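You operate a simulated robot arm through the tools that you are given. There is no shell and no other tool. Be economical: measure what you need, move in short steps, check, and stop when the job is done.

You run a simulated two-armed robot. Do the job below in one go: nothing can be reset, and whatever is moved stays where it is left.

TASK
Put the yellow packer with the smallest size on its label from the top of the black cart on the rigging bench top. Put the yellow brush from the top of the black cart on the rigging bench top. Stack the yellow bush labelled "R3" from the top of the black cart on top of the yellow bush labelled "R1". Fetch the white rag from the top of the black cart and set it in the blue tote. Open the spares drawer. The order is free.

It is judged by the outcome, as a careful person would: the job done as asked, and still so three seconds after it is handed in. It fails if anything else is knocked over, pushed out of place, dropped, spilled or broken.

THE ROBOT
Two 7-joint arms with two-finger parallel grippers on one trunk, on a base that drives. Base frame: it is fixed to the floor where the robot stands at the start and does not move with it; the origin is under the middle of the robot, x ahead of it, y to its left, z up. Lengths are in mm, angles in rad, forces in N, time in s.
The left shoulder is at the start at [70, 134, 1076], the right one opposite. With the tool pointing down near the work surface each hand reaches from about 100 to 640 mm from the robot's upright axis, wherever it stands, measured 20 degrees to its own side. Places, roughly: blue tote (25x42x24 cm) [1600, -3000, 800]; rigging bench top [1600, -2700, 800]; spares drawer [-800, -5900, 600]; white rag (10x7x3 cm) [700, 500, 700]; yellow brush (9x5x7 cm) [700, 700, 700]; yellow bush [500, 750, 750]; yellow packer [500, 0, 750]. Payload 1.57 kg a hand.
The TCP of each hand is the grasp point between the finger pads, 30 mm short of the fingertips. In the tool frame z runs along the fingers and y along their closing line. Largest opening 80 mm; finger width 17, thickness 12; the body of the gripper, 40 by 82 mm, starts 80 mm behind the TCP.
Orientation is that of the tool frame in the base frame, as a unit quaternion [x, y, z, w]. With the fingers straight down and closing along the base's y, the tool's x points along the base's -x, its y along +y and its z along -z.

THE INTERFACE
- The arms move only by the tool nudge_tool. It takes "left_moves", "right_moves" or both (then of equal length, played together; a hand with none holds still); each is a list of rows, each an object (a shift or turn left out is 0, a gripper value left out holds the last) with "rot": the turn, a rotation vector about the tool's x, y, z in rad, a list of three; "xyz": the shift along the tool's x, y, z in mm, a list of three; "fingers": the opening, from 0 (shut) to 1 (fully open). In form: [{"rot": [ax, ay, az], "xyz": [dx, dy, dz], "fingers": fingers}, ...]. A call has 1 to 10 rows; each row is the pose to reach, as a shift and turn from the pose commanded when the call began, along the tool's axes at that moment. A row lasts 0.2 s, in which the tool goes at most 50 mm and 0.15 rad; a call with a longer step from one row to the next is refused whole, and so is a gripper value outside its range. A pose out of reach is approached as far as the arm can. The call stops where the force on the tool passes 40 N (or 10 N more than at its start, if that is more) or the arm is blocked; 0.2 s more then pass. The fingers move at their own pace (about 153 mm/s each) and stop on an object; they squeeze with about 41 N. The grip force told is the motor's: it shows also when the fingers shut on nothing. Time passes only in rows, and 0.2 s behind the last, so rows that repeat a pose let the fingers close. It gives the time, the measured TCP pose, the force on the tool (base axes), the opening and the grip force at its end, in the units of the frame above (readings bear some noise), with the torque about the TCP (base axes, N m) and any sound that the robot's microphone picked up.
- Cameras (640 x 400 px; columns grow to the right, rows downward): "scene" is now at [120.7, 37.9, 1286.1]; the picture's right is [0.49, -0.87, 0.00], its down [-0.64, -0.36, -0.68] and it looks along [0.59, 0.33, -0.74] (base axes); focal length 290 px, centre (320, 200). "left" rides on the left gripper at [72, 7, -122] in its tool frame; the picture's right is [-0.09, 1.00, 0.00], its down [-0.84, -0.08, -0.54] and it looks along [-0.54, -0.05, 0.84] (tool axes); focal length 238 px, centre (320, 200). "right" rides on the right gripper at [72, -7, -122] in its tool frame; the picture's right is [0.09, 1.00, 0.00], its down [-0.84, 0.08, -0.54] and it looks along [-0.54, 0.05, 0.84] (tool axes); focal length 238 px, centre (320, 200). There is no depth. A picture from a camera that has moved, and an enlarged one, comes with that camera's place and axes in the base frame and with its lens.
- get_image(camera): a new picture of that camera. It takes no simulated time.
- raise_lower(by): slides the trunk up (or, below 0, down) by that many mm; the arms and the scene camera ride with it, the base frame stays. It gives what a move gives, with no picture.
- drive_base(legs): drives the robot by 1 to 6 legs, each [ahead, left, turn to the left] in mm, mm and rad, along the robot's own axes; the way and the turn of a leg run together, so that a leg with both is an arc; at most 1500 mm and 3.142 rad a leg. The arms and the cameras ride along, it lands a little off, and it stops where it bumps. It gives what a move gives.
- head_to(pan, tilt): turns the head with the scene camera to pan (to the left, within 1.501 rad either way) and tilt (down, from -0.506 to 1.204), counted from straight ahead of the robot. It gives what a move gives.
- zoom(camera, box): a new picture of the part [left, top, right, bottom] of that camera's present view, enlarged. It takes no simulated time.
- finish_job(): hands the job in; it is judged then, once.

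Work in short steps. Places have to be worked out from the pictures, the camera data and where the tool is seen: move nearer, look again, correct. Check each grasp and each placing, and mend what went wrong. You have 165 turns and 130 pictures in all, those below and enlarged ones among them. Open the grippers and draw the arms clear of the work before you hand the job in, unless the task says otherwise; then end with one line.

The tools are called after "Call:" as a command line: name --argument value ..., lists and objects as JSON in quotes. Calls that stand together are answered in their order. nudge_tool: Moves the arms, as the interface text tells. Its arguments: {"type":"object","properties":{"left_moves":{"type":"array"},"right_moves":{"type":"array"}},"required":[]} The other tools are called the same way: raise_lower (by) slides the trunk up or down; drive_base (legs) drives the base; head_to (pan, tilt) turns the head that bears the scene camera; get_image (camera) takes a picture; zoom (camera, box) takes an enlarged picture of a part of a camera's view; finish_job () hands the job in.

At the start:

```text
clock: 0.0
left_ee_pos: [291.9, 387.7, 1013.4]
left_ee_rot: [0.0, 1.0, 0.0, 0.0]
left_wrist_force: [-0.4, -0.3, 0.2]
left_torque: [-0.01, -0.01, -0.02]
left_opening: 80.0
left_gripper_force: 0.0
right_ee_pos: [450.0, 2.0, 992.8]
right_ee_rot: [0.001, 1.0, 0.0, 0.0]
right_wrist_force: [-0.4, -0.2, 0.1]
right_torque: [-0.01, 0.0, -0.01]
right_opening: 80.6
right_gripper_force: 0.0
trunk travel left (down, up): [-650.0, 290.0]
robot x, y, heading: [2.0, -1.2, 0.0]
head pan, tilt: [0.508, 0.827]
```

scene: 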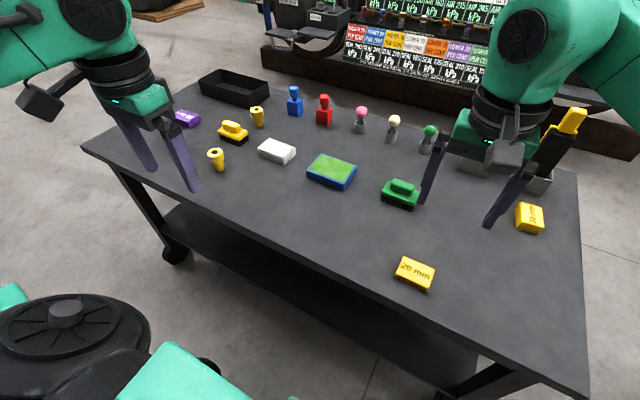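
right: 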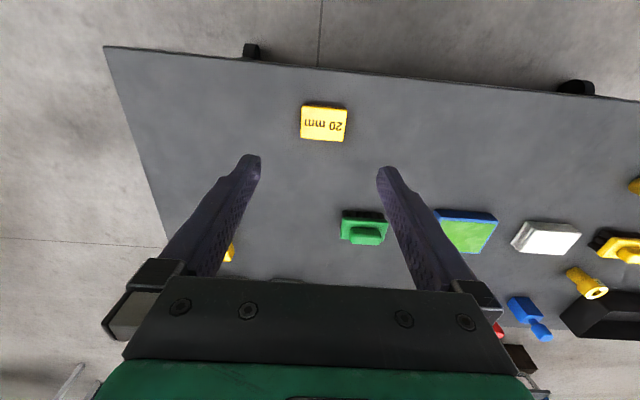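
left: 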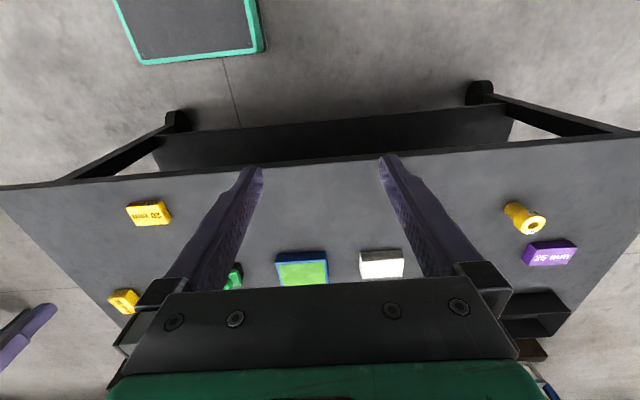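

I'll enlarge the scene view to read the labels on the cart.

Call:
zoom --camera "scene" --box '[380, 90, 620, 300]'

Call:
zoom --camera "scene" --box '[150, 60, 390, 210]'

```text
1.90 times, centred on (500, 195) of scene
camera zoom: at [120.7, 37.9, 1286.1], right [0.49, -0.87, 0.0], down [-0.64, -0.36, -0.68], along [0.59, 0.33, -0.74], focal length 551 px, centre (-23, 210)
```

zoom: 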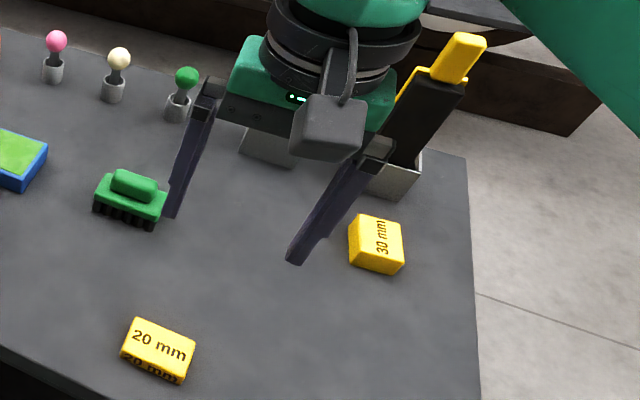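

```text
2.67 times, centred on (270, 135) of scene
camera zoom: at [120.7, 37.9, 1286.1], right [0.49, -0.87, 0.0], down [-0.64, -0.36, -0.68], along [0.59, 0.33, -0.74], focal length 772 px, centre (453, 373)
```

zoom: 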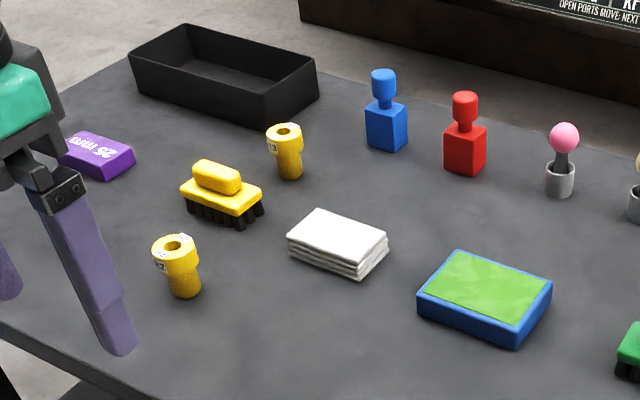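

R2 and probably R3 are seen; R1 isn't located yet, and the right hand hides part of the cart. I draw the right hand back and to the right to see behind it.

Call:
nudge_tool --right_moves '[{"xyz": [30, -30, -20]}, {"xyz": [60, -60, -40]}, {"xyz": [90, -90, -60]}, {"xyz": [120, -120, -80]}, {"xyz": [150, -150, -100]}, {"xyz": [150, -190, -100]}, {"xyz": [150, -230, -100]}]' --left_moves '[{"xyz": [0, 0, -20]}, {"xyz": [0, 0, -40]}, {"xyz": [0, 0, -60]}, {"xyz": [0, 0, -80]}, {"xyz": [0, 0, -80]}, {"xyz": [0, 0, -80]}, {"xyz": [0, 0, -80]}]'

Call:
head_to --pan 0.2 --tilt 0.75

Call:
get_image --camera "scene"

```text
clock: 1.6
left_ee_pos: [288.2, 386.5, 1093.7]
left_ee_rot: [0.0, 1.0, 0.001, 0.001]
left_wrist_force: [-0.4, -0.4, -0.1]
left_torque: [-0.03, -0.01, -0.04]
left_opening: 79.9
left_gripper_force: 0.0
right_ee_pos: [294.5, -229.6, 1093.7]
right_ee_rot: [-0.001, 1.0, 0.001, 0.0]
right_wrist_force: [-0.6, 0.3, 0.6]
right_torque: [0.04, 0.01, -0.03]
right_opening: 79.8
right_gripper_force: 0.0
trunk travel left (down, up): [-650.0, 290.0]
robot x, y, heading: [0.3, -1.0, 0.001]
head pan, tilt: [0.508, 0.827]
```

```text
clock: 2.4
left_ee_pos: [290.7, 388.0, 1094.2]
left_ee_rot: [-0.001, 1.0, 0.0, 0.0]
left_wrist_force: [0.0, -0.3, -0.4]
left_torque: [-0.01, 0.01, 0.02]
left_opening: 79.9
left_gripper_force: 0.0
right_ee_pos: [295.9, -226.8, 1094.9]
right_ee_rot: [0.001, 1.0, -0.002, 0.0]
right_wrist_force: [0.1, 0.7, 0.3]
right_torque: [-0.02, -0.03, -0.02]
right_opening: 79.9
right_gripper_force: 0.2
trunk travel left (down, up): [-650.0, 290.0]
robot x, y, heading: [3.8, 0.1, 0.003]
head pan, tilt: [0.201, 0.75]
```

```text
124 pictures are left
camera scene: at [132.7, 16.2, 1292.3], right [0.2, -0.98, 0.0], down [-0.67, -0.14, -0.73], along [0.72, 0.15, -0.68], focal length 290 px, centre (320, 200)
```

scene: 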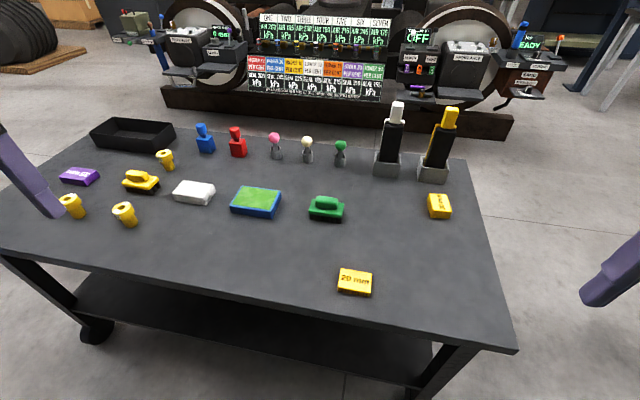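

Three bushes are now visible, and only two yellow packers (20 and 30 mm). I zoom on the bush labels.

Call:
zoom --camera "scene" --box '[50, 140, 200, 234]'

Call:
get_image --camera "left"

Call:
get_image --camera "right"

```text
4.26 times, centred on (125, 187) of scene
camera zoom: at [132.7, 16.2, 1292.3], right [0.2, -0.98, 0.0], down [-0.67, -0.14, -0.73], along [0.72, 0.15, -0.68], focal length 1232 px, centre (1150, 255)
```

zoom: 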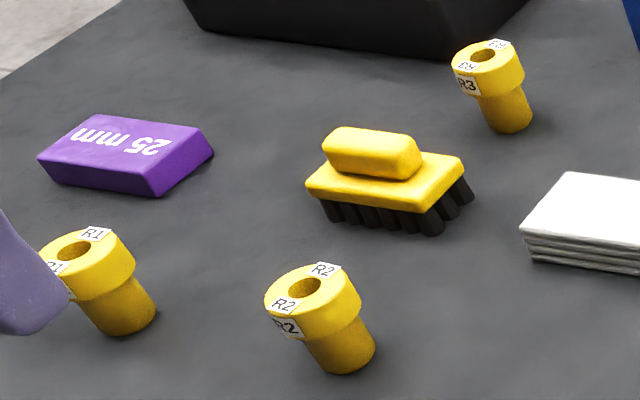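

```text
122 pictures are left
camera left: at [218.7, 395.6, 1215.7], right [0.09, 1.0, 0.0], down [0.84, -0.08, 0.54], along [0.54, -0.05, -0.84], focal length 238 px, centre (320, 200)
```

left: 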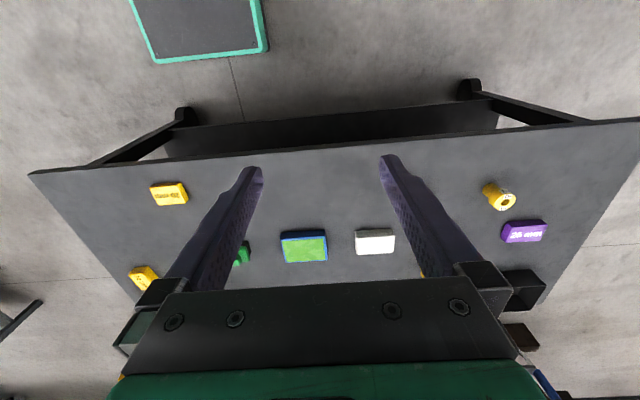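

```text
121 pictures are left
camera right: at [223.8, -233.2, 1216.5], right [-0.09, 1.0, 0.0], down [0.84, 0.08, 0.54], along [0.54, 0.05, -0.84], focal length 238 px, centre (320, 200)
```

right: 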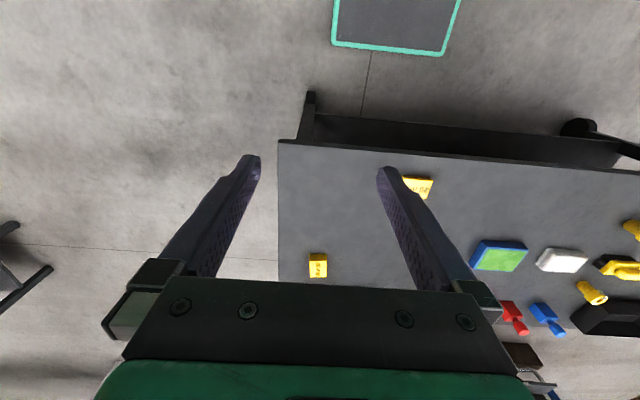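

Labels read: R1 front-left (~[535,770]), R2 (~[534,607]), R3 by the tray (~[779,653]); brush ~[672,672], rag ~[673,498]; 20 mm packer is the smallest. Cart front edge is near x=390, base front near x=215. I drive sideways then closer.

Call:
drive_base --legs '[[0, 560, 0], [130, 0, 0]]'

Call:
head_to --pan 0.1 --tilt 1.0

Call:
get_image --camera "scene"

Call:
get_image --camera "left"

```text
clock: 6.5
left_ee_pos: [414.3, 950.6, 1094.9]
left_ee_rot: [-0.004, 1.0, -0.001, 0.002]
left_wrist_force: [0.9, -0.7, 0.7]
left_torque: [0.02, 0.0, -0.01]
left_opening: 80.1
left_gripper_force: 0.1
right_ee_pos: [424.0, 335.3, 1094.3]
right_ee_rot: [-0.004, 1.0, 0.0, 0.001]
right_wrist_force: [0.1, 0.0, 0.7]
right_torque: [0.01, 0.02, -0.02]
right_opening: 79.8
right_gripper_force: 0.0
trunk travel left (down, up): [-650.0, 290.0]
robot x, y, heading: [128.8, 560.9, 0.007]
head pan, tilt: [0.201, 0.75]
```

```text
clock: 7.3
left_ee_pos: [415.4, 949.5, 1093.5]
left_ee_rot: [-0.004, 1.0, 0.0, 0.0]
left_wrist_force: [0.6, 0.5, -0.4]
left_torque: [0.04, 0.01, -0.01]
left_opening: 80.1
left_gripper_force: 0.1
right_ee_pos: [425.0, 335.3, 1093.0]
right_ee_rot: [-0.004, 1.0, -0.001, 0.0]
right_wrist_force: [0.4, 1.0, -0.7]
right_torque: [-0.04, -0.01, 0.0]
right_opening: 80.1
right_gripper_force: 0.0
trunk travel left (down, up): [-650.0, 290.0]
robot x, y, heading: [125.7, 562.0, 0.011]
head pan, tilt: [0.099, 1.0]
```

```text
120 pictures are left
camera scene: at [249.1, 566.9, 1273.2], right [0.11, -0.99, 0.0], down [-0.84, -0.09, -0.54], along [0.54, 0.06, -0.84], focal length 290 px, centre (320, 200)
```

scene: 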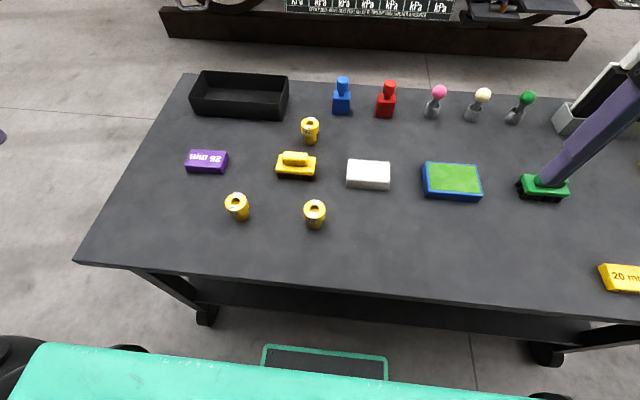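

```text
119 pictures are left
camera left: at [344.1, 956.7, 1215.8], right [0.09, 1.0, 0.0], down [0.84, -0.07, 0.54], along [0.54, -0.05, -0.84], focal length 238 px, centre (320, 200)
```

left: 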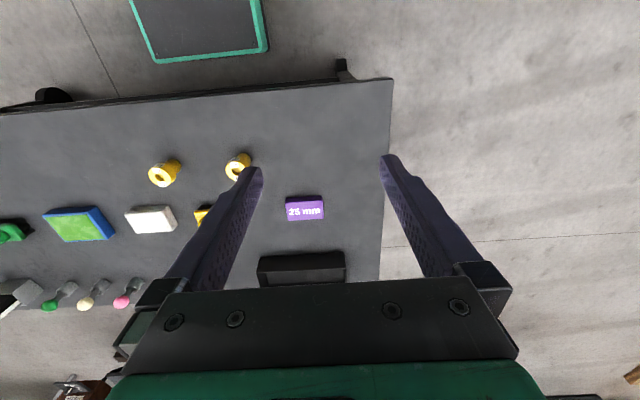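

Good near-overhead view. I zoom on the left part of the cart to measure.

Call:
zoom --camera "scene" --box '[180, 110, 340, 210]'

Call:
zoom --camera "scene" --box '[200, 130, 400, 255]'

```text
4.00 times, centred on (260, 160) of scene
camera zoom: at [249.1, 566.9, 1273.2], right [0.11, -0.99, 0.0], down [-0.84, -0.09, -0.54], along [0.54, 0.06, -0.84], focal length 1158 px, centre (560, 360)
```

zoom: 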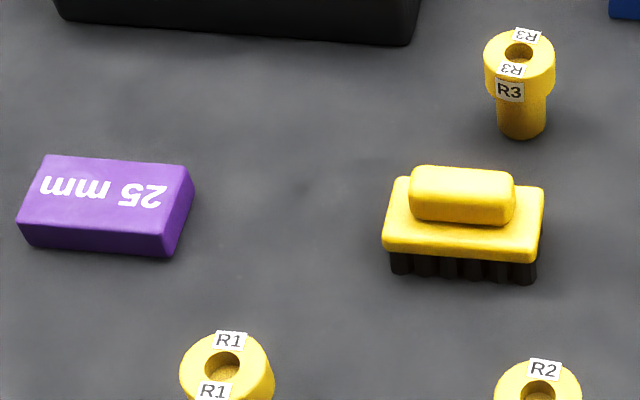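

```text
3.20 times, centred on (300, 192) of scene
camera zoom: at [249.1, 566.9, 1273.2], right [0.11, -0.99, 0.0], down [-0.84, -0.09, -0.54], along [0.54, 0.06, -0.84], focal length 926 px, centre (384, 224)
```

zoom: 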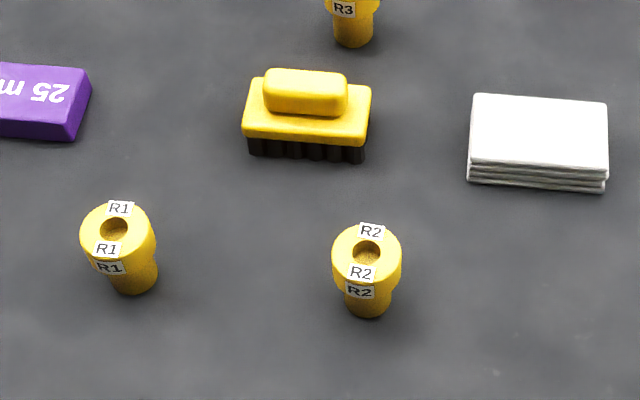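

R3 is at ≈[782,651], top z≈781; R1 ≈[541,769.5], same height (~60 mm, flange Ø43). I creep 25 mm nearer and move the left hand above R3, to see if it reaches.

Call:
drive_base --legs '[[28, 0, -0.01]]'

Call:
nudge_tool --left_moves '[{"xyz": [-34, -30, 0]}, {"xyz": [-68, -60, 10]}, {"xyz": [-102, -90, 20]}, {"xyz": [-136, -120, 30]}, {"xyz": [-170, -150, 40]}, {"xyz": [-204, -180, 50]}, {"xyz": [-238, -210, 60]}, {"xyz": [-272, -240, 70]}, {"xyz": [-306, -270, 80]}, {"xyz": [-340, -300, 90]}]'

```text
clock: 8.1
left_ee_pos: [444.4, 946.5, 1095.0]
left_ee_rot: [0.002, 1.0, -0.001, 0.001]
left_wrist_force: [-0.7, 0.5, 0.5]
left_torque: [-0.01, -0.07, 0.01]
left_opening: 80.0
left_gripper_force: 0.1
right_ee_pos: [447.3, 332.7, 1094.4]
right_ee_rot: [0.002, 1.0, -0.001, 0.003]
right_wrist_force: [0.0, 0.0, 0.0]
right_torque: [-0.03, -0.04, -0.03]
right_opening: 79.9
right_gripper_force: 0.2
trunk travel left (down, up): [-650.0, 290.0]
robot x, y, heading: [157.0, 560.0, -0.002]
head pan, tilt: [0.099, 1.0]
```

```text
clock: 10.3
left_ee_pos: [683.3, 713.1, 991.1]
left_ee_rot: [0.0, 1.0, 0.0, 0.0]
left_wrist_force: [0.8, 0.1, 0.7]
left_torque: [0.01, 0.03, -0.04]
left_opening: 80.1
left_gripper_force: 0.1
left hand out of reach, approached as far as the arm can: row 8, 9, 10
right_ee_pos: [450.5, 331.4, 1093.1]
right_ee_rot: [0.002, 1.0, -0.001, 0.0]
right_wrist_force: [0.5, -0.3, -0.4]
right_torque: [0.0, 0.04, 0.02]
right_opening: 79.9
right_gripper_force: 0.0
trunk travel left (down, up): [-650.0, 290.0]
robot x, y, heading: [154.2, 559.2, -0.003]
head pan, tilt: [0.099, 1.0]
```

Out of reach at this height; lower and tilted forward 0.2 rad it should reach. I descend with a tilt and check.

Call:
nudge_tool --left_moves '[{"xyz": [0, 0, 25], "rot": [0, -0.07, 0]}, {"xyz": [0, 0, 50], "rot": [0, -0.14, 0]}, {"xyz": [0, 0, 75], "rot": [0, -0.2, 0]}, {"xyz": [0, 0, 100], "rot": [0, -0.2, 0]}, {"xyz": [0, 0, 100], "rot": [0, -0.2, 0]}]'

Call:
get_image --camera "left"

```text
clock: 11.5
left_ee_pos: [680.1, 716.9, 893.3]
left_ee_rot: [0.001, 0.995, 0.0, 0.1]
left_wrist_force: [0.6, 0.1, 1.2]
left_torque: [0.01, 0.02, 0.0]
left_opening: 80.2
left_gripper_force: 0.1
right_ee_pos: [450.9, 331.9, 1094.0]
right_ee_rot: [0.001, 1.0, -0.001, 0.001]
right_wrist_force: [0.7, -0.5, -0.9]
right_torque: [-0.01, 0.01, 0.01]
right_opening: 80.0
right_gripper_force: 0.0
trunk travel left (down, up): [-650.0, 290.0]
robot x, y, heading: [157.0, 560.8, -0.001]
head pan, tilt: [0.099, 1.0]
```

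```text
116 pictures are left
camera left: at [585.5, 724.3, 998.4], right [0.09, 1.0, 0.02], down [0.71, -0.08, 0.7], along [0.7, -0.05, -0.72], focal length 238 px, centre (320, 200)
```

left: 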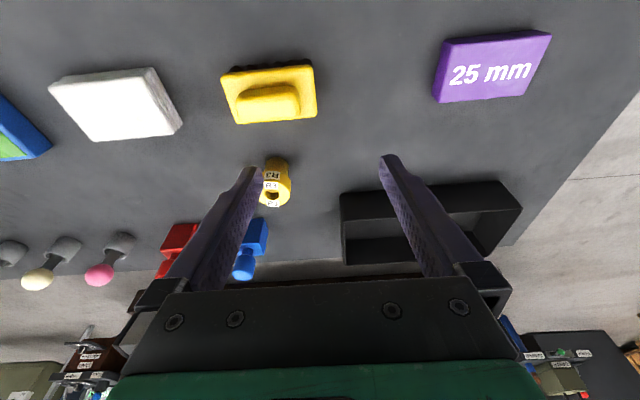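

The command was re-based at the reached pose. Now I go level to above R3.

Call:
nudge_tool --left_moves '[{"xyz": [-33, -22, 7]}, {"xyz": [-66, -44, 14]}, {"xyz": [-100, -66, 21]}, {"xyz": [-95, -66, 46]}, {"xyz": [-95, -66, 46]}]'

Call:
get_image --camera "left"

```text
clock: 12.7
left_ee_pos: [714.0, 701.7, 891.6]
left_ee_rot: [0.002, 0.995, 0.0, 0.101]
left_wrist_force: [-0.5, 0.5, -0.1]
left_torque: [-0.01, 0.03, 0.0]
left_opening: 80.0
left_gripper_force: 0.0
left hand out of reach, approached as far as the arm can: row 1, 2, 3, 4, 5
right_ee_pos: [449.2, 331.4, 1091.7]
right_ee_rot: [0.002, 1.0, -0.002, 0.001]
right_wrist_force: [0.5, -0.2, 0.3]
right_torque: [0.02, -0.01, 0.03]
right_opening: 79.7
right_gripper_force: 0.1
trunk travel left (down, up): [-650.0, 290.0]
robot x, y, heading: [159.6, 559.6, -0.003]
head pan, tilt: [0.099, 1.0]
```

```text
115 pictures are left
camera left: at [619.0, 709.4, 997.2], right [0.09, 1.0, 0.02], down [0.71, -0.08, 0.7], along [0.7, -0.05, -0.72], focal length 238 px, centre (320, 200)
```

left: 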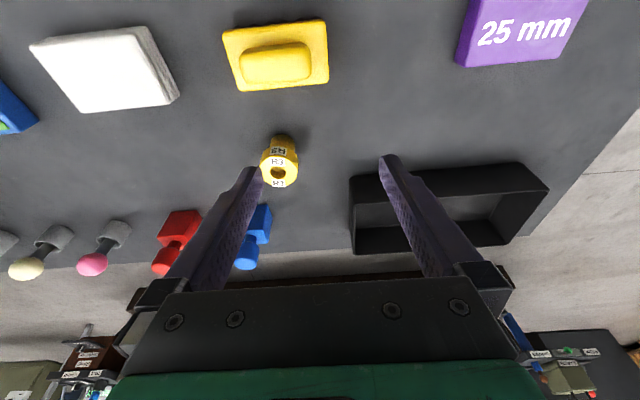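

Still short by ~70 mm at this height. I test whether going lower extends the reach.

Call:
nudge_tool --left_moves '[{"xyz": [-5, -12, 20]}, {"xyz": [-10, -25, 40]}, {"xyz": [-30, -40, 50]}, {"xyz": [-50, -51, 60]}, {"xyz": [-56, -51, 65]}]'

```text
clock: 13.9
left_ee_pos: [705.1, 698.4, 866.7]
left_ee_rot: [0.001, 0.995, 0.0, 0.099]
left_wrist_force: [-0.8, -1.0, -0.4]
left_torque: [-0.01, -0.04, -0.01]
left_opening: 80.0
left_gripper_force: 0.2
left hand out of reach, approached as far as the arm can: row 1, 2, 3, 4, 5
right_ee_pos: [451.2, 332.4, 1092.9]
right_ee_rot: [0.002, 1.0, -0.001, 0.001]
right_wrist_force: [-1.0, 0.0, -0.8]
right_torque: [-0.02, -0.01, 0.01]
right_opening: 80.0
right_gripper_force: 0.0
trunk travel left (down, up): [-650.0, 290.0]
robot x, y, heading: [155.2, 560.9, -0.004]
head pan, tilt: [0.099, 1.0]
```

Lower makes it worse, so the wrist is below the shoulder and the reach from the front is only ~690. Standing side-on (left side to the cart) brings the left shoulder ~115 mm nearer. I lift and fold the left hand, then back off and turn.

Call:
nudge_tool --left_moves '[{"xyz": [10, 0, -40], "rot": [0, 0.05, 0]}, {"xyz": [30, 10, -80], "rot": [0, 0.1, 0]}, {"xyz": [60, 20, -120], "rot": [0, 0.15, 0]}, {"xyz": [90, 30, -160], "rot": [0, 0.2, 0]}, {"xyz": [130, 40, -180], "rot": [0, 0.2, 0]}, {"xyz": [170, 50, -190], "rot": [0, 0.2, 0]}, {"xyz": [210, 60, -200], "rot": [0, 0.2, 0]}, {"xyz": [250, 70, -200], "rot": [0, 0.2, 0]}]'

Call:
drive_base --legs '[[-200, 0, 0], [0, 0, -1.571]]'

```text
refused: row 3 steps farther than a row can; nothing moved
```

```text
clock: 19.3
left_ee_pos: [92.3, 10.3, 866.8]
left_ee_rot: [0.708, 0.699, -0.071, 0.07]
left_wrist_force: [0.1, 0.2, 0.4]
left_torque: [0.03, -0.03, -0.02]
left_opening: 80.0
left_gripper_force: 0.1
right_ee_pos: [-274.2, 267.6, 1092.5]
right_ee_rot: [0.711, 0.703, -0.001, 0.0]
right_wrist_force: [-0.9, -0.8, 0.0]
right_torque: [0.02, 0.01, 0.03]
right_opening: 80.0
right_gripper_force: 0.1
trunk travel left (down, up): [-650.0, 290.0]
robot x, y, heading: [-41.7, 563.8, -1.586]
head pan, tilt: [0.099, 1.0]
```

The lift was refused but the turn went clear (tips at z≈837, above everything). I take a look, then fold the left hand with smaller steps.

Call:
nudge_tool --left_moves '[{"xyz": [10, 0, -35], "rot": [0, 0.05, 0]}, {"xyz": [20, 0, -70], "rot": [0, 0.1, 0]}, {"xyz": [40, 0, -105], "rot": [0, 0.15, 0]}, {"xyz": [70, 0, -135], "rot": [0, 0.2, 0]}, {"xyz": [110, 0, -145], "rot": [0, 0.2, 0]}, {"xyz": [150, 0, -150], "rot": [0, 0.2, 0]}, {"xyz": [190, 20, -160], "rot": [0, 0.2, 0]}, {"xyz": [230, 40, -170], "rot": [0, 0.2, 0]}]'

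Call:
head_to --pan 1.3 --tilt 0.9

Call:
get_image --camera "scene"

```text
clock: 21.1
left_ee_pos: [130.8, 273.1, 989.9]
left_ee_rot: [0.711, 0.703, -0.001, 0.001]
left_wrist_force: [-0.7, 1.1, 0.1]
left_torque: [-0.01, 0.03, 0.01]
left_opening: 80.0
left_gripper_force: 0.0
right_ee_pos: [-275.2, 270.6, 1093.0]
right_ee_rot: [0.711, 0.703, 0.0, 0.002]
right_wrist_force: [0.4, 0.3, -0.1]
right_torque: [-0.06, -0.05, 0.01]
right_opening: 80.1
right_gripper_force: 0.0
trunk travel left (down, up): [-650.0, 290.0]
robot x, y, heading: [-41.8, 559.6, -1.579]
head pan, tilt: [0.099, 1.0]
```

```text
clock: 22.5
left_ee_pos: [133.0, 269.7, 988.9]
left_ee_rot: [0.711, 0.703, 0.001, -0.001]
left_wrist_force: [-0.7, -0.5, -0.1]
left_torque: [-0.04, 0.0, -0.03]
left_opening: 80.0
left_gripper_force: 0.1
right_ee_pos: [-273.6, 267.1, 1092.2]
right_ee_rot: [0.711, 0.703, -0.001, 0.0]
right_wrist_force: [0.2, 0.1, 0.3]
right_torque: [-0.01, 0.0, 0.0]
right_opening: 79.9
right_gripper_force: 0.1
trunk travel left (down, up): [-650.0, 290.0]
robot x, y, heading: [-43.2, 563.5, -1.58]
head pan, tilt: [1.3, 0.901]
```

```text
114 pictures are left
camera scene: at [30.4, 488.6, 1280.4], right [-0.28, -0.96, 0.0], down [-0.75, 0.22, -0.62], along [0.6, -0.17, -0.78], focal length 290 px, centre (320, 200)
```

scene: 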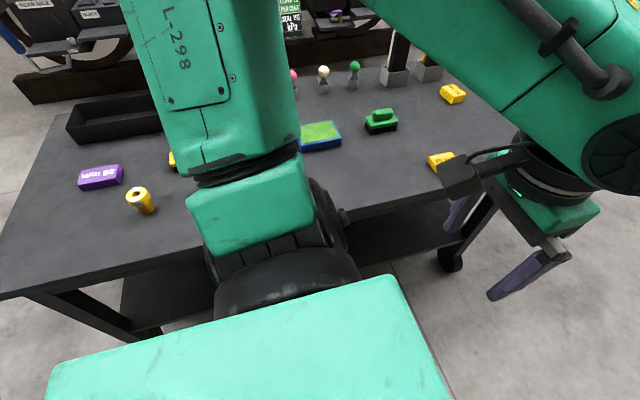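

The elbow points toward the cart but well above it. I drive to x≈150, y≈721 and inspect the gap with the left hand camera.

Call:
drive_base --legs '[[-158, 0, 0.009], [0, 195, 0]]'

Call:
get_image --camera "left"

Call:
get_image --camera "scene"

```text
clock: 25.1
left_ee_pos: [330.9, 429.4, 988.9]
left_ee_rot: [0.706, 0.708, -0.001, 0.001]
left_wrist_force: [0.3, 0.4, -0.1]
left_torque: [0.01, 0.03, 0.02]
left_opening: 80.1
left_gripper_force: 0.1
right_ee_pos: [-76.2, 420.3, 1093.3]
right_ee_rot: [0.706, 0.708, -0.001, 0.001]
right_wrist_force: [0.0, 0.2, -0.6]
right_torque: [0.0, 0.02, 0.0]
right_opening: 79.7
right_gripper_force: 0.1
trunk travel left (down, up): [-650.0, 290.0]
robot x, y, heading: [148.9, 716.6, -1.569]
head pan, tilt: [1.3, 0.901]
```

```text
113 pictures are left
camera left: at [337.7, 502.1, 1111.6], right [1.0, -0.09, 0.0], down [-0.07, -0.84, 0.54], along [-0.05, -0.54, -0.84], focal length 238 px, centre (320, 200)
```

left: 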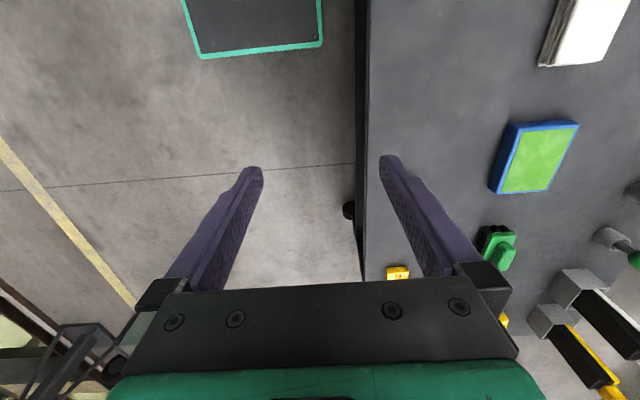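

```text
112 pictures are left
camera scene: at [224.2, 645.8, 1280.5], right [-0.26, -0.96, 0.0], down [-0.76, 0.21, -0.62], along [0.6, -0.16, -0.78], focal length 290 px, centre (320, 200)
```

scene: 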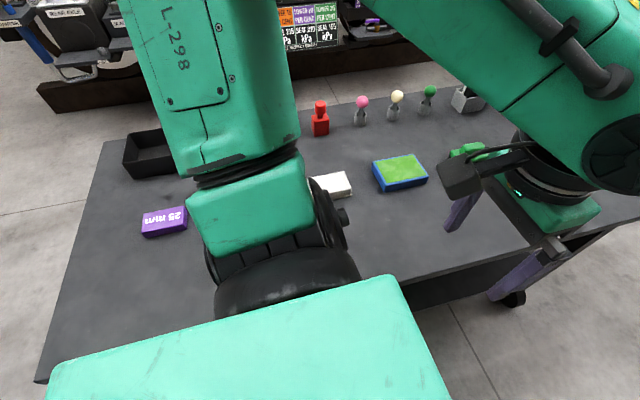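

Base side is at x≈341, cart edge ≈404: gap 63 mm. I move 42 mm nearer, with left hand held as is.

Call:
drive_base --legs '[[0, 42, 0]]'

Call:
raise_lower --by -140

```text
clock: 26.0
left_ee_pos: [370.4, 429.1, 988.8]
left_ee_rot: [0.706, 0.708, 0.0, 0.002]
left_wrist_force: [0.4, -0.6, 0.1]
left_torque: [-0.01, -0.01, -0.02]
left_opening: 79.8
left_gripper_force: 0.1
right_ee_pos: [-38.3, 419.9, 1091.7]
right_ee_rot: [0.706, 0.708, 0.0, 0.001]
right_wrist_force: [0.0, 0.0, -0.4]
right_torque: [-0.04, -0.03, -0.02]
right_opening: 79.9
right_gripper_force: 0.1
trunk travel left (down, up): [-650.0, 290.0]
robot x, y, heading: [193.6, 715.8, -1.566]
head pan, tilt: [1.3, 0.901]
```

```text
clock: 27.7
left_ee_pos: [373.4, 430.0, 849.7]
left_ee_rot: [0.706, 0.708, -0.001, 0.001]
left_wrist_force: [0.0, -0.5, -0.1]
left_torque: [-0.04, 0.01, 0.0]
left_opening: 80.2
left_gripper_force: 0.1
right_ee_pos: [-34.7, 418.9, 952.9]
right_ee_rot: [0.705, 0.709, 0.0, 0.001]
right_wrist_force: [0.8, 0.2, 0.8]
right_torque: [0.01, 0.02, -0.01]
right_opening: 80.2
right_gripper_force: 0.1
trunk travel left (down, up): [-510.0, 430.0]
robot x, y, heading: [190.5, 715.7, -1.565]
head pan, tilt: [1.3, 0.901]
```

I check the elbow clearance in the scene view before reaching out.

Call:
head_to --pan 1.5 --tilt 0.7

Call:
get_image --camera "scene"

```text
clock: 28.4
left_ee_pos: [372.7, 429.5, 849.7]
left_ee_rot: [0.705, 0.709, 0.0, 0.001]
left_wrist_force: [-0.5, 0.0, -0.2]
left_torque: [-0.02, 0.03, -0.03]
left_opening: 80.1
left_gripper_force: 0.0
right_ee_pos: [-33.3, 420.9, 952.7]
right_ee_rot: [0.706, 0.708, -0.001, 0.0]
right_wrist_force: [-0.1, 0.2, -0.1]
right_torque: [-0.01, 0.01, 0.01]
right_opening: 80.2
right_gripper_force: 0.1
trunk travel left (down, up): [-510.0, 430.0]
robot x, y, heading: [191.1, 717.4, -1.565]
head pan, tilt: [1.499, 0.7]
```

```text
111 pictures are left
camera scene: at [278.1, 659.9, 1156.5], right [-0.07, -1.0, 0.0], down [-0.64, 0.04, -0.76], along [0.76, -0.05, -0.64], focal length 290 px, centre (320, 200)
```

scene: 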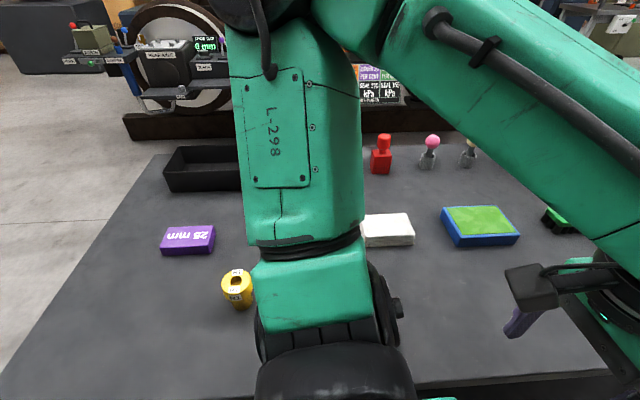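

The elbow is up high; fine. I move the left hand out above R3.

Call:
nudge_tool --left_moves '[{"xyz": [22, 41, -3]}, {"xyz": [44, 82, -6]}, {"xyz": [66, 123, -9]}, {"xyz": [88, 164, -12]}, {"xyz": [110, 205, -15]}, {"xyz": [132, 246, -18]}, {"xyz": [154, 287, -20]}, {"xyz": [176, 328, -20]}, {"xyz": [198, 369, -20]}, {"xyz": [220, 410, -20]}]'

Call:
get_image --camera "left"

Call:
get_image --camera "scene"

```text
clock: 30.6
left_ee_pos: [782.4, 649.7, 869.3]
left_ee_rot: [0.706, 0.708, -0.002, 0.0]
left_wrist_force: [0.4, 0.7, -0.9]
left_torque: [-0.02, 0.02, -0.03]
left_opening: 79.8
left_gripper_force: 0.0
left hand out of reach, approached as far as the arm can: row 1, 2, 3, 4, 5
right_ee_pos: [-33.0, 420.8, 953.9]
right_ee_rot: [0.706, 0.708, -0.001, -0.001]
right_wrist_force: [0.2, -0.2, -0.9]
right_torque: [0.04, 0.0, 0.02]
right_opening: 79.9
right_gripper_force: 0.0
trunk travel left (down, up): [-510.0, 430.0]
robot x, y, heading: [192.6, 718.0, -1.565]
head pan, tilt: [1.499, 0.7]
```

```text
110 pictures are left
camera left: at [788.8, 723.0, 991.3], right [1.0, -0.09, 0.0], down [-0.07, -0.84, 0.54], along [-0.05, -0.54, -0.84], focal length 238 px, centre (320, 200)
```

left: 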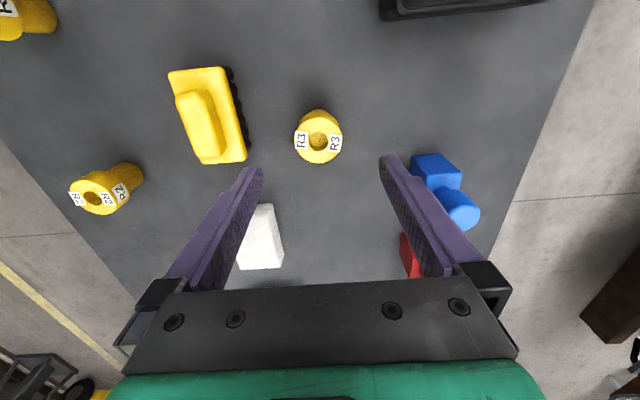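

```text
109 pictures are left
camera scene: at [279.3, 660.3, 1156.5], right [-0.07, -1.0, 0.0], down [-0.64, 0.04, -0.76], along [0.76, -0.05, -0.64], focal length 290 px, centre (320, 200)
```

scene: 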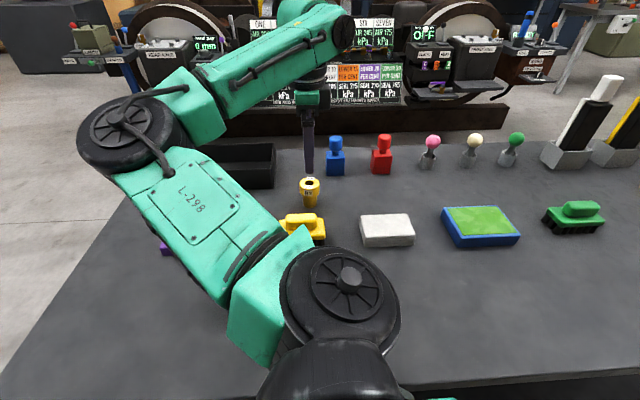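

R3 sits at ≈[781,651], right under the hand. I descend to z≈770 and close.

Call:
nudge_tool --left_moves '[{"xyz": [1, -1, 33]}, {"xyz": [1, -1, 66]}, {"xyz": [1, -1, 99]}, {"xyz": [1, -1, 99]}, {"xyz": [1, -1, 99], "fingers": 0.3}, {"xyz": [1, -1, 99], "fingers": 0.3}, {"xyz": [1, -1, 99], "fingers": 0.3}]'

Call:
get_image --camera "left"

```text
clock: 32.2
left_ee_pos: [779.5, 650.8, 769.4]
left_ee_rot: [0.706, 0.708, 0.0, 0.0]
left_wrist_force: [0.0, -0.6, -0.7]
left_torque: [0.0, 0.03, -0.02]
left_opening: 42.6
left_gripper_force: 41.3
right_ee_pos: [-33.8, 420.1, 954.0]
right_ee_rot: [0.706, 0.709, 0.0, 0.0]
right_wrist_force: [-1.5, -0.4, -0.1]
right_torque: [0.0, -0.02, -0.01]
right_opening: 80.2
right_gripper_force: 0.1
trunk travel left (down, up): [-510.0, 430.0]
robot x, y, heading: [189.9, 716.0, -1.57]
head pan, tilt: [1.499, 0.7]
```

```text
108 pictures are left
camera left: at [787.1, 723.4, 891.1], right [1.0, -0.09, 0.0], down [-0.07, -0.84, 0.54], along [-0.05, -0.54, -0.84], focal length 238 px, centre (320, 200)
```

left: 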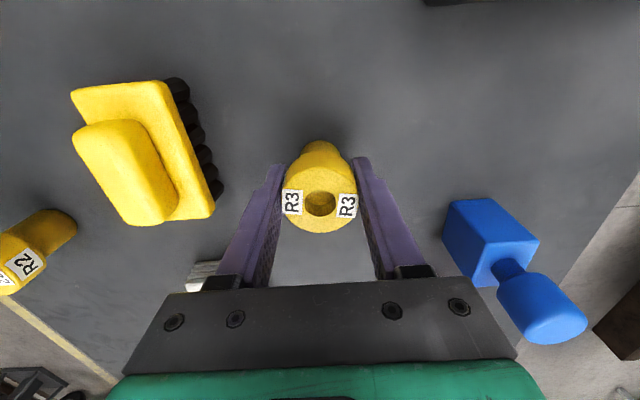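

R3 is gripped (42.6 mm, 41 N). I lift 130 and carry it toward above R1.

Call:
nudge_tool --left_moves '[{"xyz": [0, 0, -45]}, {"xyz": [0, 0, -90]}, {"xyz": [0, 0, -130]}, {"xyz": [20, -40, -130]}, {"xyz": [40, -80, -130]}, {"xyz": [60, -120, -130]}, {"xyz": [80, -160, -130]}, {"xyz": [95, -195, -130]}, {"xyz": [95, -195, -130]}]'

Call:
get_image --camera "left"

Call:
get_image --camera "scene"

```text
clock: 34.2
left_ee_pos: [595.5, 589.5, 882.9]
left_ee_rot: [0.706, 0.708, -0.001, 0.0]
left_wrist_force: [0.6, -0.7, -2.2]
left_torque: [0.0, 0.0, -0.01]
left_opening: 42.6
left_gripper_force: 41.3
left hand out of reach, approached as far as the arm can: row 4, 5, 6, 7, 8, 9
right_ee_pos: [-33.6, 418.9, 954.5]
right_ee_rot: [0.706, 0.708, -0.002, -0.001]
right_wrist_force: [-0.2, 0.4, 0.2]
right_torque: [-0.01, -0.01, 0.01]
right_opening: 80.1
right_gripper_force: 0.0
trunk travel left (down, up): [-510.0, 430.0]
robot x, y, heading: [192.0, 716.0, -1.564]
head pan, tilt: [1.499, 0.7]
```

```text
107 pictures are left
camera left: at [602.4, 661.6, 1004.4], right [1.0, -0.09, 0.0], down [-0.07, -0.84, 0.54], along [-0.05, -0.54, -0.84], focal length 238 px, centre (320, 200)
```

left: 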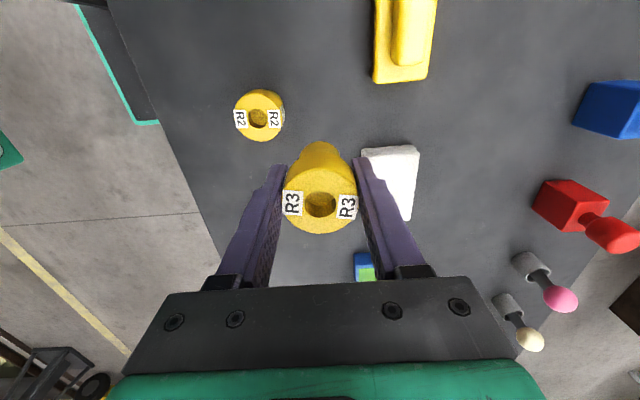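

```text
106 pictures are left
camera scene: at [279.5, 660.2, 1156.5], right [-0.07, -1.0, 0.0], down [-0.64, 0.04, -0.76], along [0.76, -0.05, -0.65], focal length 290 px, centre (320, 200)
```

scene: 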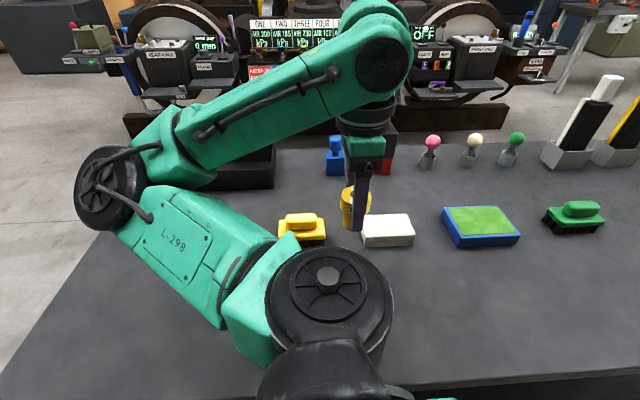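

R1 lies behind the shoulder in this stance, hence the limit. I drive backward (+y) 300 mm with R3 held high (bottom ≈834, clear), so R1 comes in front of the left shoulder.

Call:
drive_base --legs '[[-300, 0, -0.005]]'

Call:
get_image --camera "left"

```text
clock: 36.2
left_ee_pos: [594.0, 891.6, 883.3]
left_ee_rot: [0.706, 0.709, 0.0, 0.001]
left_wrist_force: [0.7, 0.6, -2.1]
left_torque: [0.0, 0.02, -0.01]
left_opening: 42.4
left_gripper_force: 41.0
right_ee_pos: [-35.5, 723.4, 952.6]
right_ee_rot: [0.705, 0.709, -0.001, 0.001]
right_wrist_force: [-0.9, 0.3, 0.3]
right_torque: [0.02, 0.02, -0.03]
right_opening: 80.1
right_gripper_force: 0.1
trunk travel left (down, up): [-510.0, 430.0]
robot x, y, heading: [190.9, 1016.9, -1.564]
head pan, tilt: [1.499, 0.7]
```

```text
105 pictures are left
camera left: at [600.2, 964.7, 1005.1], right [1.0, -0.09, 0.0], down [-0.07, -0.84, 0.54], along [-0.05, -0.54, -0.84], focal length 238 px, centre (320, 200)
```

left: 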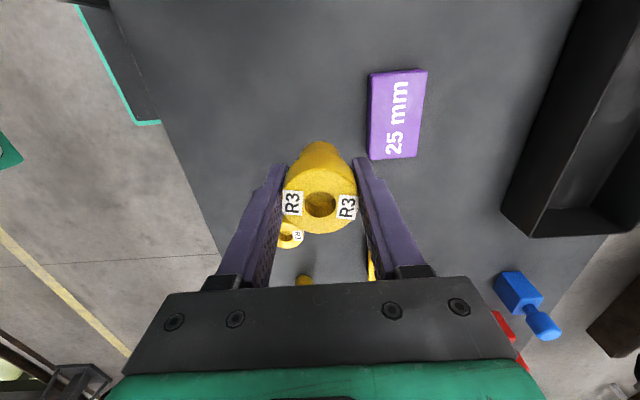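

I move R3 level to above R1 (541, 769.5) at z≈870 and look with the scene camera.

Call:
nudge_tool --left_moves '[{"xyz": [-30, -13, 0]}, {"xyz": [-60, -26, 0]}, {"xyz": [-90, -39, 5]}, {"xyz": [-122, -53, 13]}, {"xyz": [-122, -53, 13]}]'

Call:
head_to --pan 0.9 --tilt 0.8

Call:
get_image --camera "scene"

Call:
get_image --camera "left"

```text
clock: 37.4
left_ee_pos: [542.3, 769.9, 871.1]
left_ee_rot: [0.705, 0.709, -0.001, 0.0]
left_wrist_force: [-0.2, -0.4, -1.0]
left_torque: [-0.02, -0.03, -0.01]
left_opening: 42.6
left_gripper_force: 40.7
right_ee_pos: [-34.9, 722.1, 953.4]
right_ee_rot: [0.705, 0.709, -0.001, 0.0]
right_wrist_force: [-0.3, -0.7, -0.2]
right_torque: [-0.03, -0.02, 0.0]
right_opening: 80.1
right_gripper_force: 0.1
trunk travel left (down, up): [-510.0, 430.0]
robot x, y, heading: [191.5, 1019.7, -1.568]
head pan, tilt: [1.499, 0.7]
```

```text
clock: 38.4
left_ee_pos: [541.8, 769.1, 871.2]
left_ee_rot: [0.706, 0.708, -0.001, 0.0]
left_wrist_force: [0.8, -0.1, -1.9]
left_torque: [0.01, 0.05, -0.01]
left_opening: 42.4
left_gripper_force: 41.1
right_ee_pos: [-35.5, 722.0, 952.2]
right_ee_rot: [0.705, 0.709, 0.0, 0.001]
right_wrist_force: [-0.1, -0.4, -0.3]
right_torque: [0.0, 0.01, 0.02]
right_opening: 79.8
right_gripper_force: 0.0
trunk travel left (down, up): [-510.0, 430.0]
robot x, y, heading: [189.7, 1015.6, -1.568]
head pan, tilt: [0.901, 0.799]
```

```text
104 pictures are left
camera scene: at [255.8, 917.8, 1148.3], right [-0.62, -0.79, 0.0], down [-0.56, 0.44, -0.7], along [0.55, -0.43, -0.72], focal length 290 px, centre (320, 200)
```

scene: 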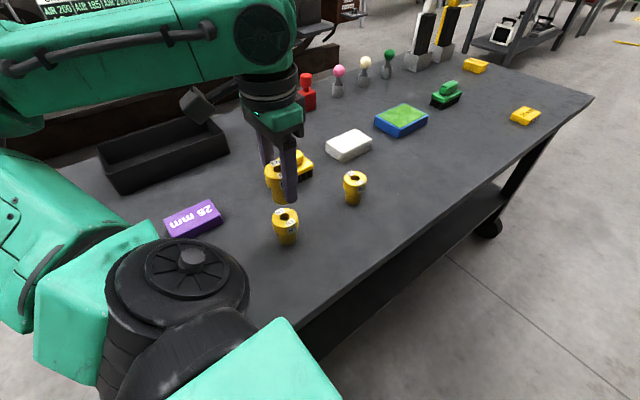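

```text
103 pictures are left
camera left: at [548.3, 841.7, 992.8], right [1.0, -0.09, 0.0], down [-0.07, -0.84, 0.54], along [-0.05, -0.54, -0.84], focal length 238 px, centre (320, 200)
```

left: 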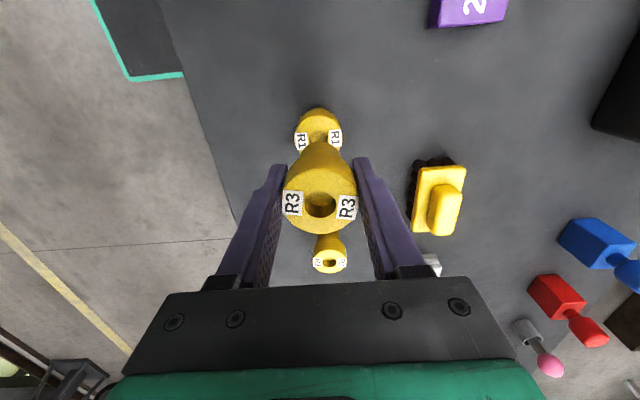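

Left-camera estimate: R1 ≈[540,771], R3 held at ≈[541.5,768]. I zoom the scene view to verify.

Call:
zoom --camera "scene" --box '[220, 130, 380, 255]'

```text
3.20 times, centred on (300, 192) of scene
camera zoom: at [255.8, 917.8, 1148.3], right [-0.62, -0.79, 0.0], down [-0.56, 0.44, -0.7], along [0.55, -0.43, -0.72], focal length 926 px, centre (384, 224)
```

zoom: 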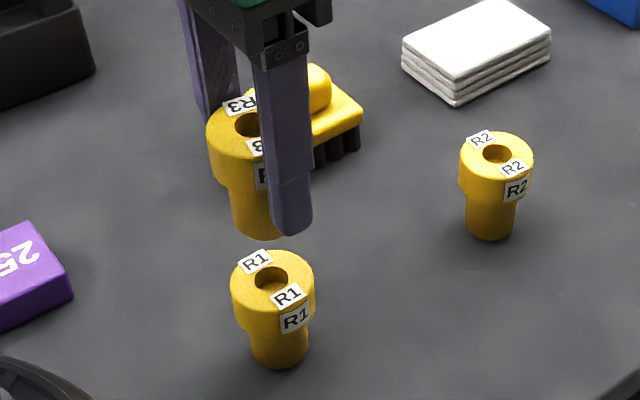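

Both views say R3 is ~2 mm +x and ~2 mm −y off R1's centre. I correct and lower to about 2 mm above contact.

Call:
nudge_tool --left_moves '[{"xyz": [2, -2, 0]}, {"xyz": [2, -2, 15]}, {"xyz": [2, -2, 30]}, {"xyz": [2, -2, 36]}, {"xyz": [2, -2, 36]}]'

Call:
zoom --camera "scene" --box '[220, 130, 380, 255]'

```text
clock: 39.6
left_ee_pos: [540.6, 769.3, 836.3]
left_ee_rot: [0.706, 0.709, 0.0, -0.001]
left_wrist_force: [-0.7, 0.2, -2.7]
left_torque: [-0.03, 0.01, 0.01]
left_opening: 42.5
left_gripper_force: 40.9
left hand out of reach, approached as far as the arm can: row 4
right_ee_pos: [-35.2, 722.4, 952.1]
right_ee_rot: [0.705, 0.709, 0.0, 0.001]
right_wrist_force: [-0.8, -0.8, -0.4]
right_torque: [0.01, -0.03, -0.02]
right_opening: 80.0
right_gripper_force: 0.0
trunk travel left (down, up): [-510.0, 430.0]
robot x, y, heading: [196.2, 1020.2, -1.565]
head pan, tilt: [0.901, 0.799]
```

```text
3.20 times, centred on (300, 192) of scene
camera zoom: at [255.1, 917.9, 1148.4], right [-0.62, -0.79, 0.0], down [-0.56, 0.44, -0.7], along [0.55, -0.43, -0.72], focal length 926 px, centre (384, 224)
```

zoom: 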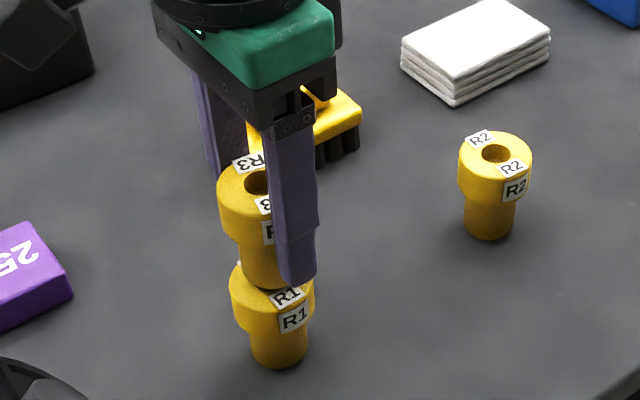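

Aligned. I lower slowly until contact.

Call:
nudge_tool --left_moves '[{"xyz": [0, 0, 1.5]}, {"xyz": [0, 0, 3]}, {"xyz": [0, 0, 4]}, {"xyz": [0, 0, 5]}, {"xyz": [0, 0, 5]}]'

```text
clock: 40.8
left_ee_pos: [541.2, 767.5, 832.2]
left_ee_rot: [0.706, 0.709, -0.002, -0.002]
left_wrist_force: [0.3, -0.4, -1.8]
left_torque: [0.01, 0.01, 0.02]
left_opening: 42.6
left_gripper_force: 41.1
left hand out of reach, approached as far as the arm can: row 1, 2, 3, 4, 5
right_ee_pos: [-35.6, 721.9, 952.4]
right_ee_rot: [0.705, 0.71, 0.0, 0.0]
right_wrist_force: [-0.2, 0.3, 0.4]
right_torque: [0.01, -0.01, 0.05]
right_opening: 80.0
right_gripper_force: 0.0
trunk travel left (down, up): [-510.0, 430.0]
robot x, y, heading: [191.4, 1019.0, -1.566]
head pan, tilt: [0.901, 0.799]
```

No contact yet and the arm is at a limit; I lower the trunk 3 mm instead.

Call:
raise_lower --by -3

Call:
get_image --camera "left"

```text
clock: 41.4
left_ee_pos: [541.1, 766.9, 832.0]
left_ee_rot: [0.705, 0.709, 0.0, 0.001]
left_wrist_force: [1.3, -0.3, 10.2]
left_torque: [0.04, -0.09, 0.03]
left_opening: 42.4
left_gripper_force: 40.9
right_ee_pos: [-35.2, 722.0, 949.1]
right_ee_rot: [0.706, 0.709, 0.0, 0.0]
right_wrist_force: [0.3, -0.6, 0.3]
right_torque: [0.0, 0.0, 0.06]
right_opening: 80.0
right_gripper_force: 0.0
trunk travel left (down, up): [-507.0, 433.0]
robot x, y, heading: [185.7, 1019.0, -1.564]
head pan, tilt: [0.901, 0.799]
```

```text
100 pictures are left
camera left: at [548.0, 840.5, 952.6], right [1.0, -0.09, 0.0], down [-0.07, -0.84, 0.54], along [-0.05, -0.54, -0.84], focal length 238 px, centre (320, 200)
```

left: 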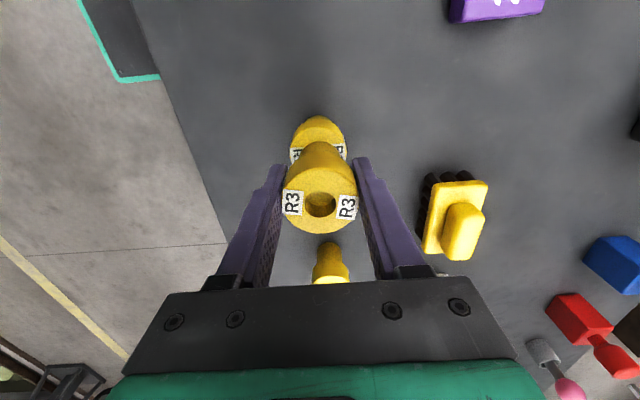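

Contact (~12 N), offset within ~3 mm. I open the fingers and rise straight up.

Call:
nudge_tool --left_moves '[{"fingers": 0.7}, {"fingers": 1.0}, {"fingers": 1.0}, {"xyz": [0, 0, -25]}, {"xyz": [0, 0, -60]}, {"xyz": [0, 0, -100]}, {"xyz": [0, 0, -120]}]'

Call:
get_image --camera "scene"

Call:
get_image --camera "left"

```text
clock: 43.0
left_ee_pos: [540.8, 766.6, 950.4]
left_ee_rot: [0.705, 0.709, 0.001, -0.001]
left_wrist_force: [0.7, 0.3, -0.6]
left_torque: [0.05, -0.01, -0.02]
left_opening: 80.0
left_gripper_force: 0.0
right_ee_pos: [-34.7, 720.7, 949.8]
right_ee_rot: [0.705, 0.709, 0.001, 0.001]
right_wrist_force: [-0.4, -0.2, 1.2]
right_torque: [-0.01, 0.03, 0.0]
right_opening: 79.8
right_gripper_force: 0.1
trunk travel left (down, up): [-507.0, 433.0]
robot x, y, heading: [188.0, 1018.0, -1.565]
head pan, tilt: [0.901, 0.799]
```

```text
99 pictures are left
camera scene: at [255.5, 917.9, 1145.3], right [-0.62, -0.79, 0.0], down [-0.56, 0.44, -0.7], along [0.55, -0.43, -0.72], focal length 290 px, centre (320, 200)
```

scene: 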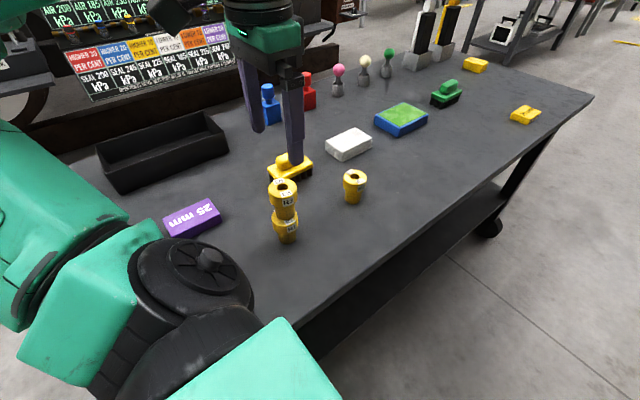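

```text
98 pictures are left
camera left: at [547.3, 840.0, 1072.0], right [1.0, -0.09, 0.0], down [-0.07, -0.84, 0.54], along [-0.05, -0.54, -0.84], focal length 238 px, centre (320, 200)
```

left: 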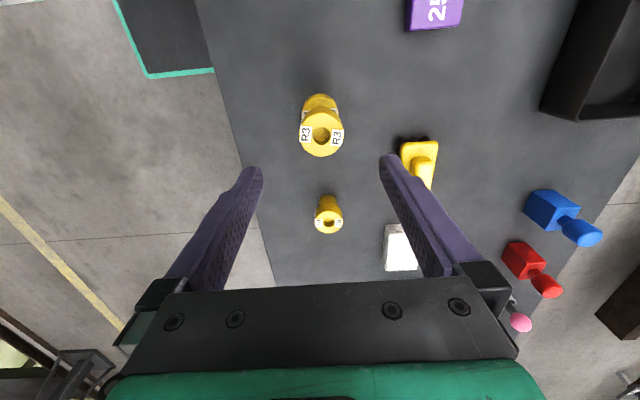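

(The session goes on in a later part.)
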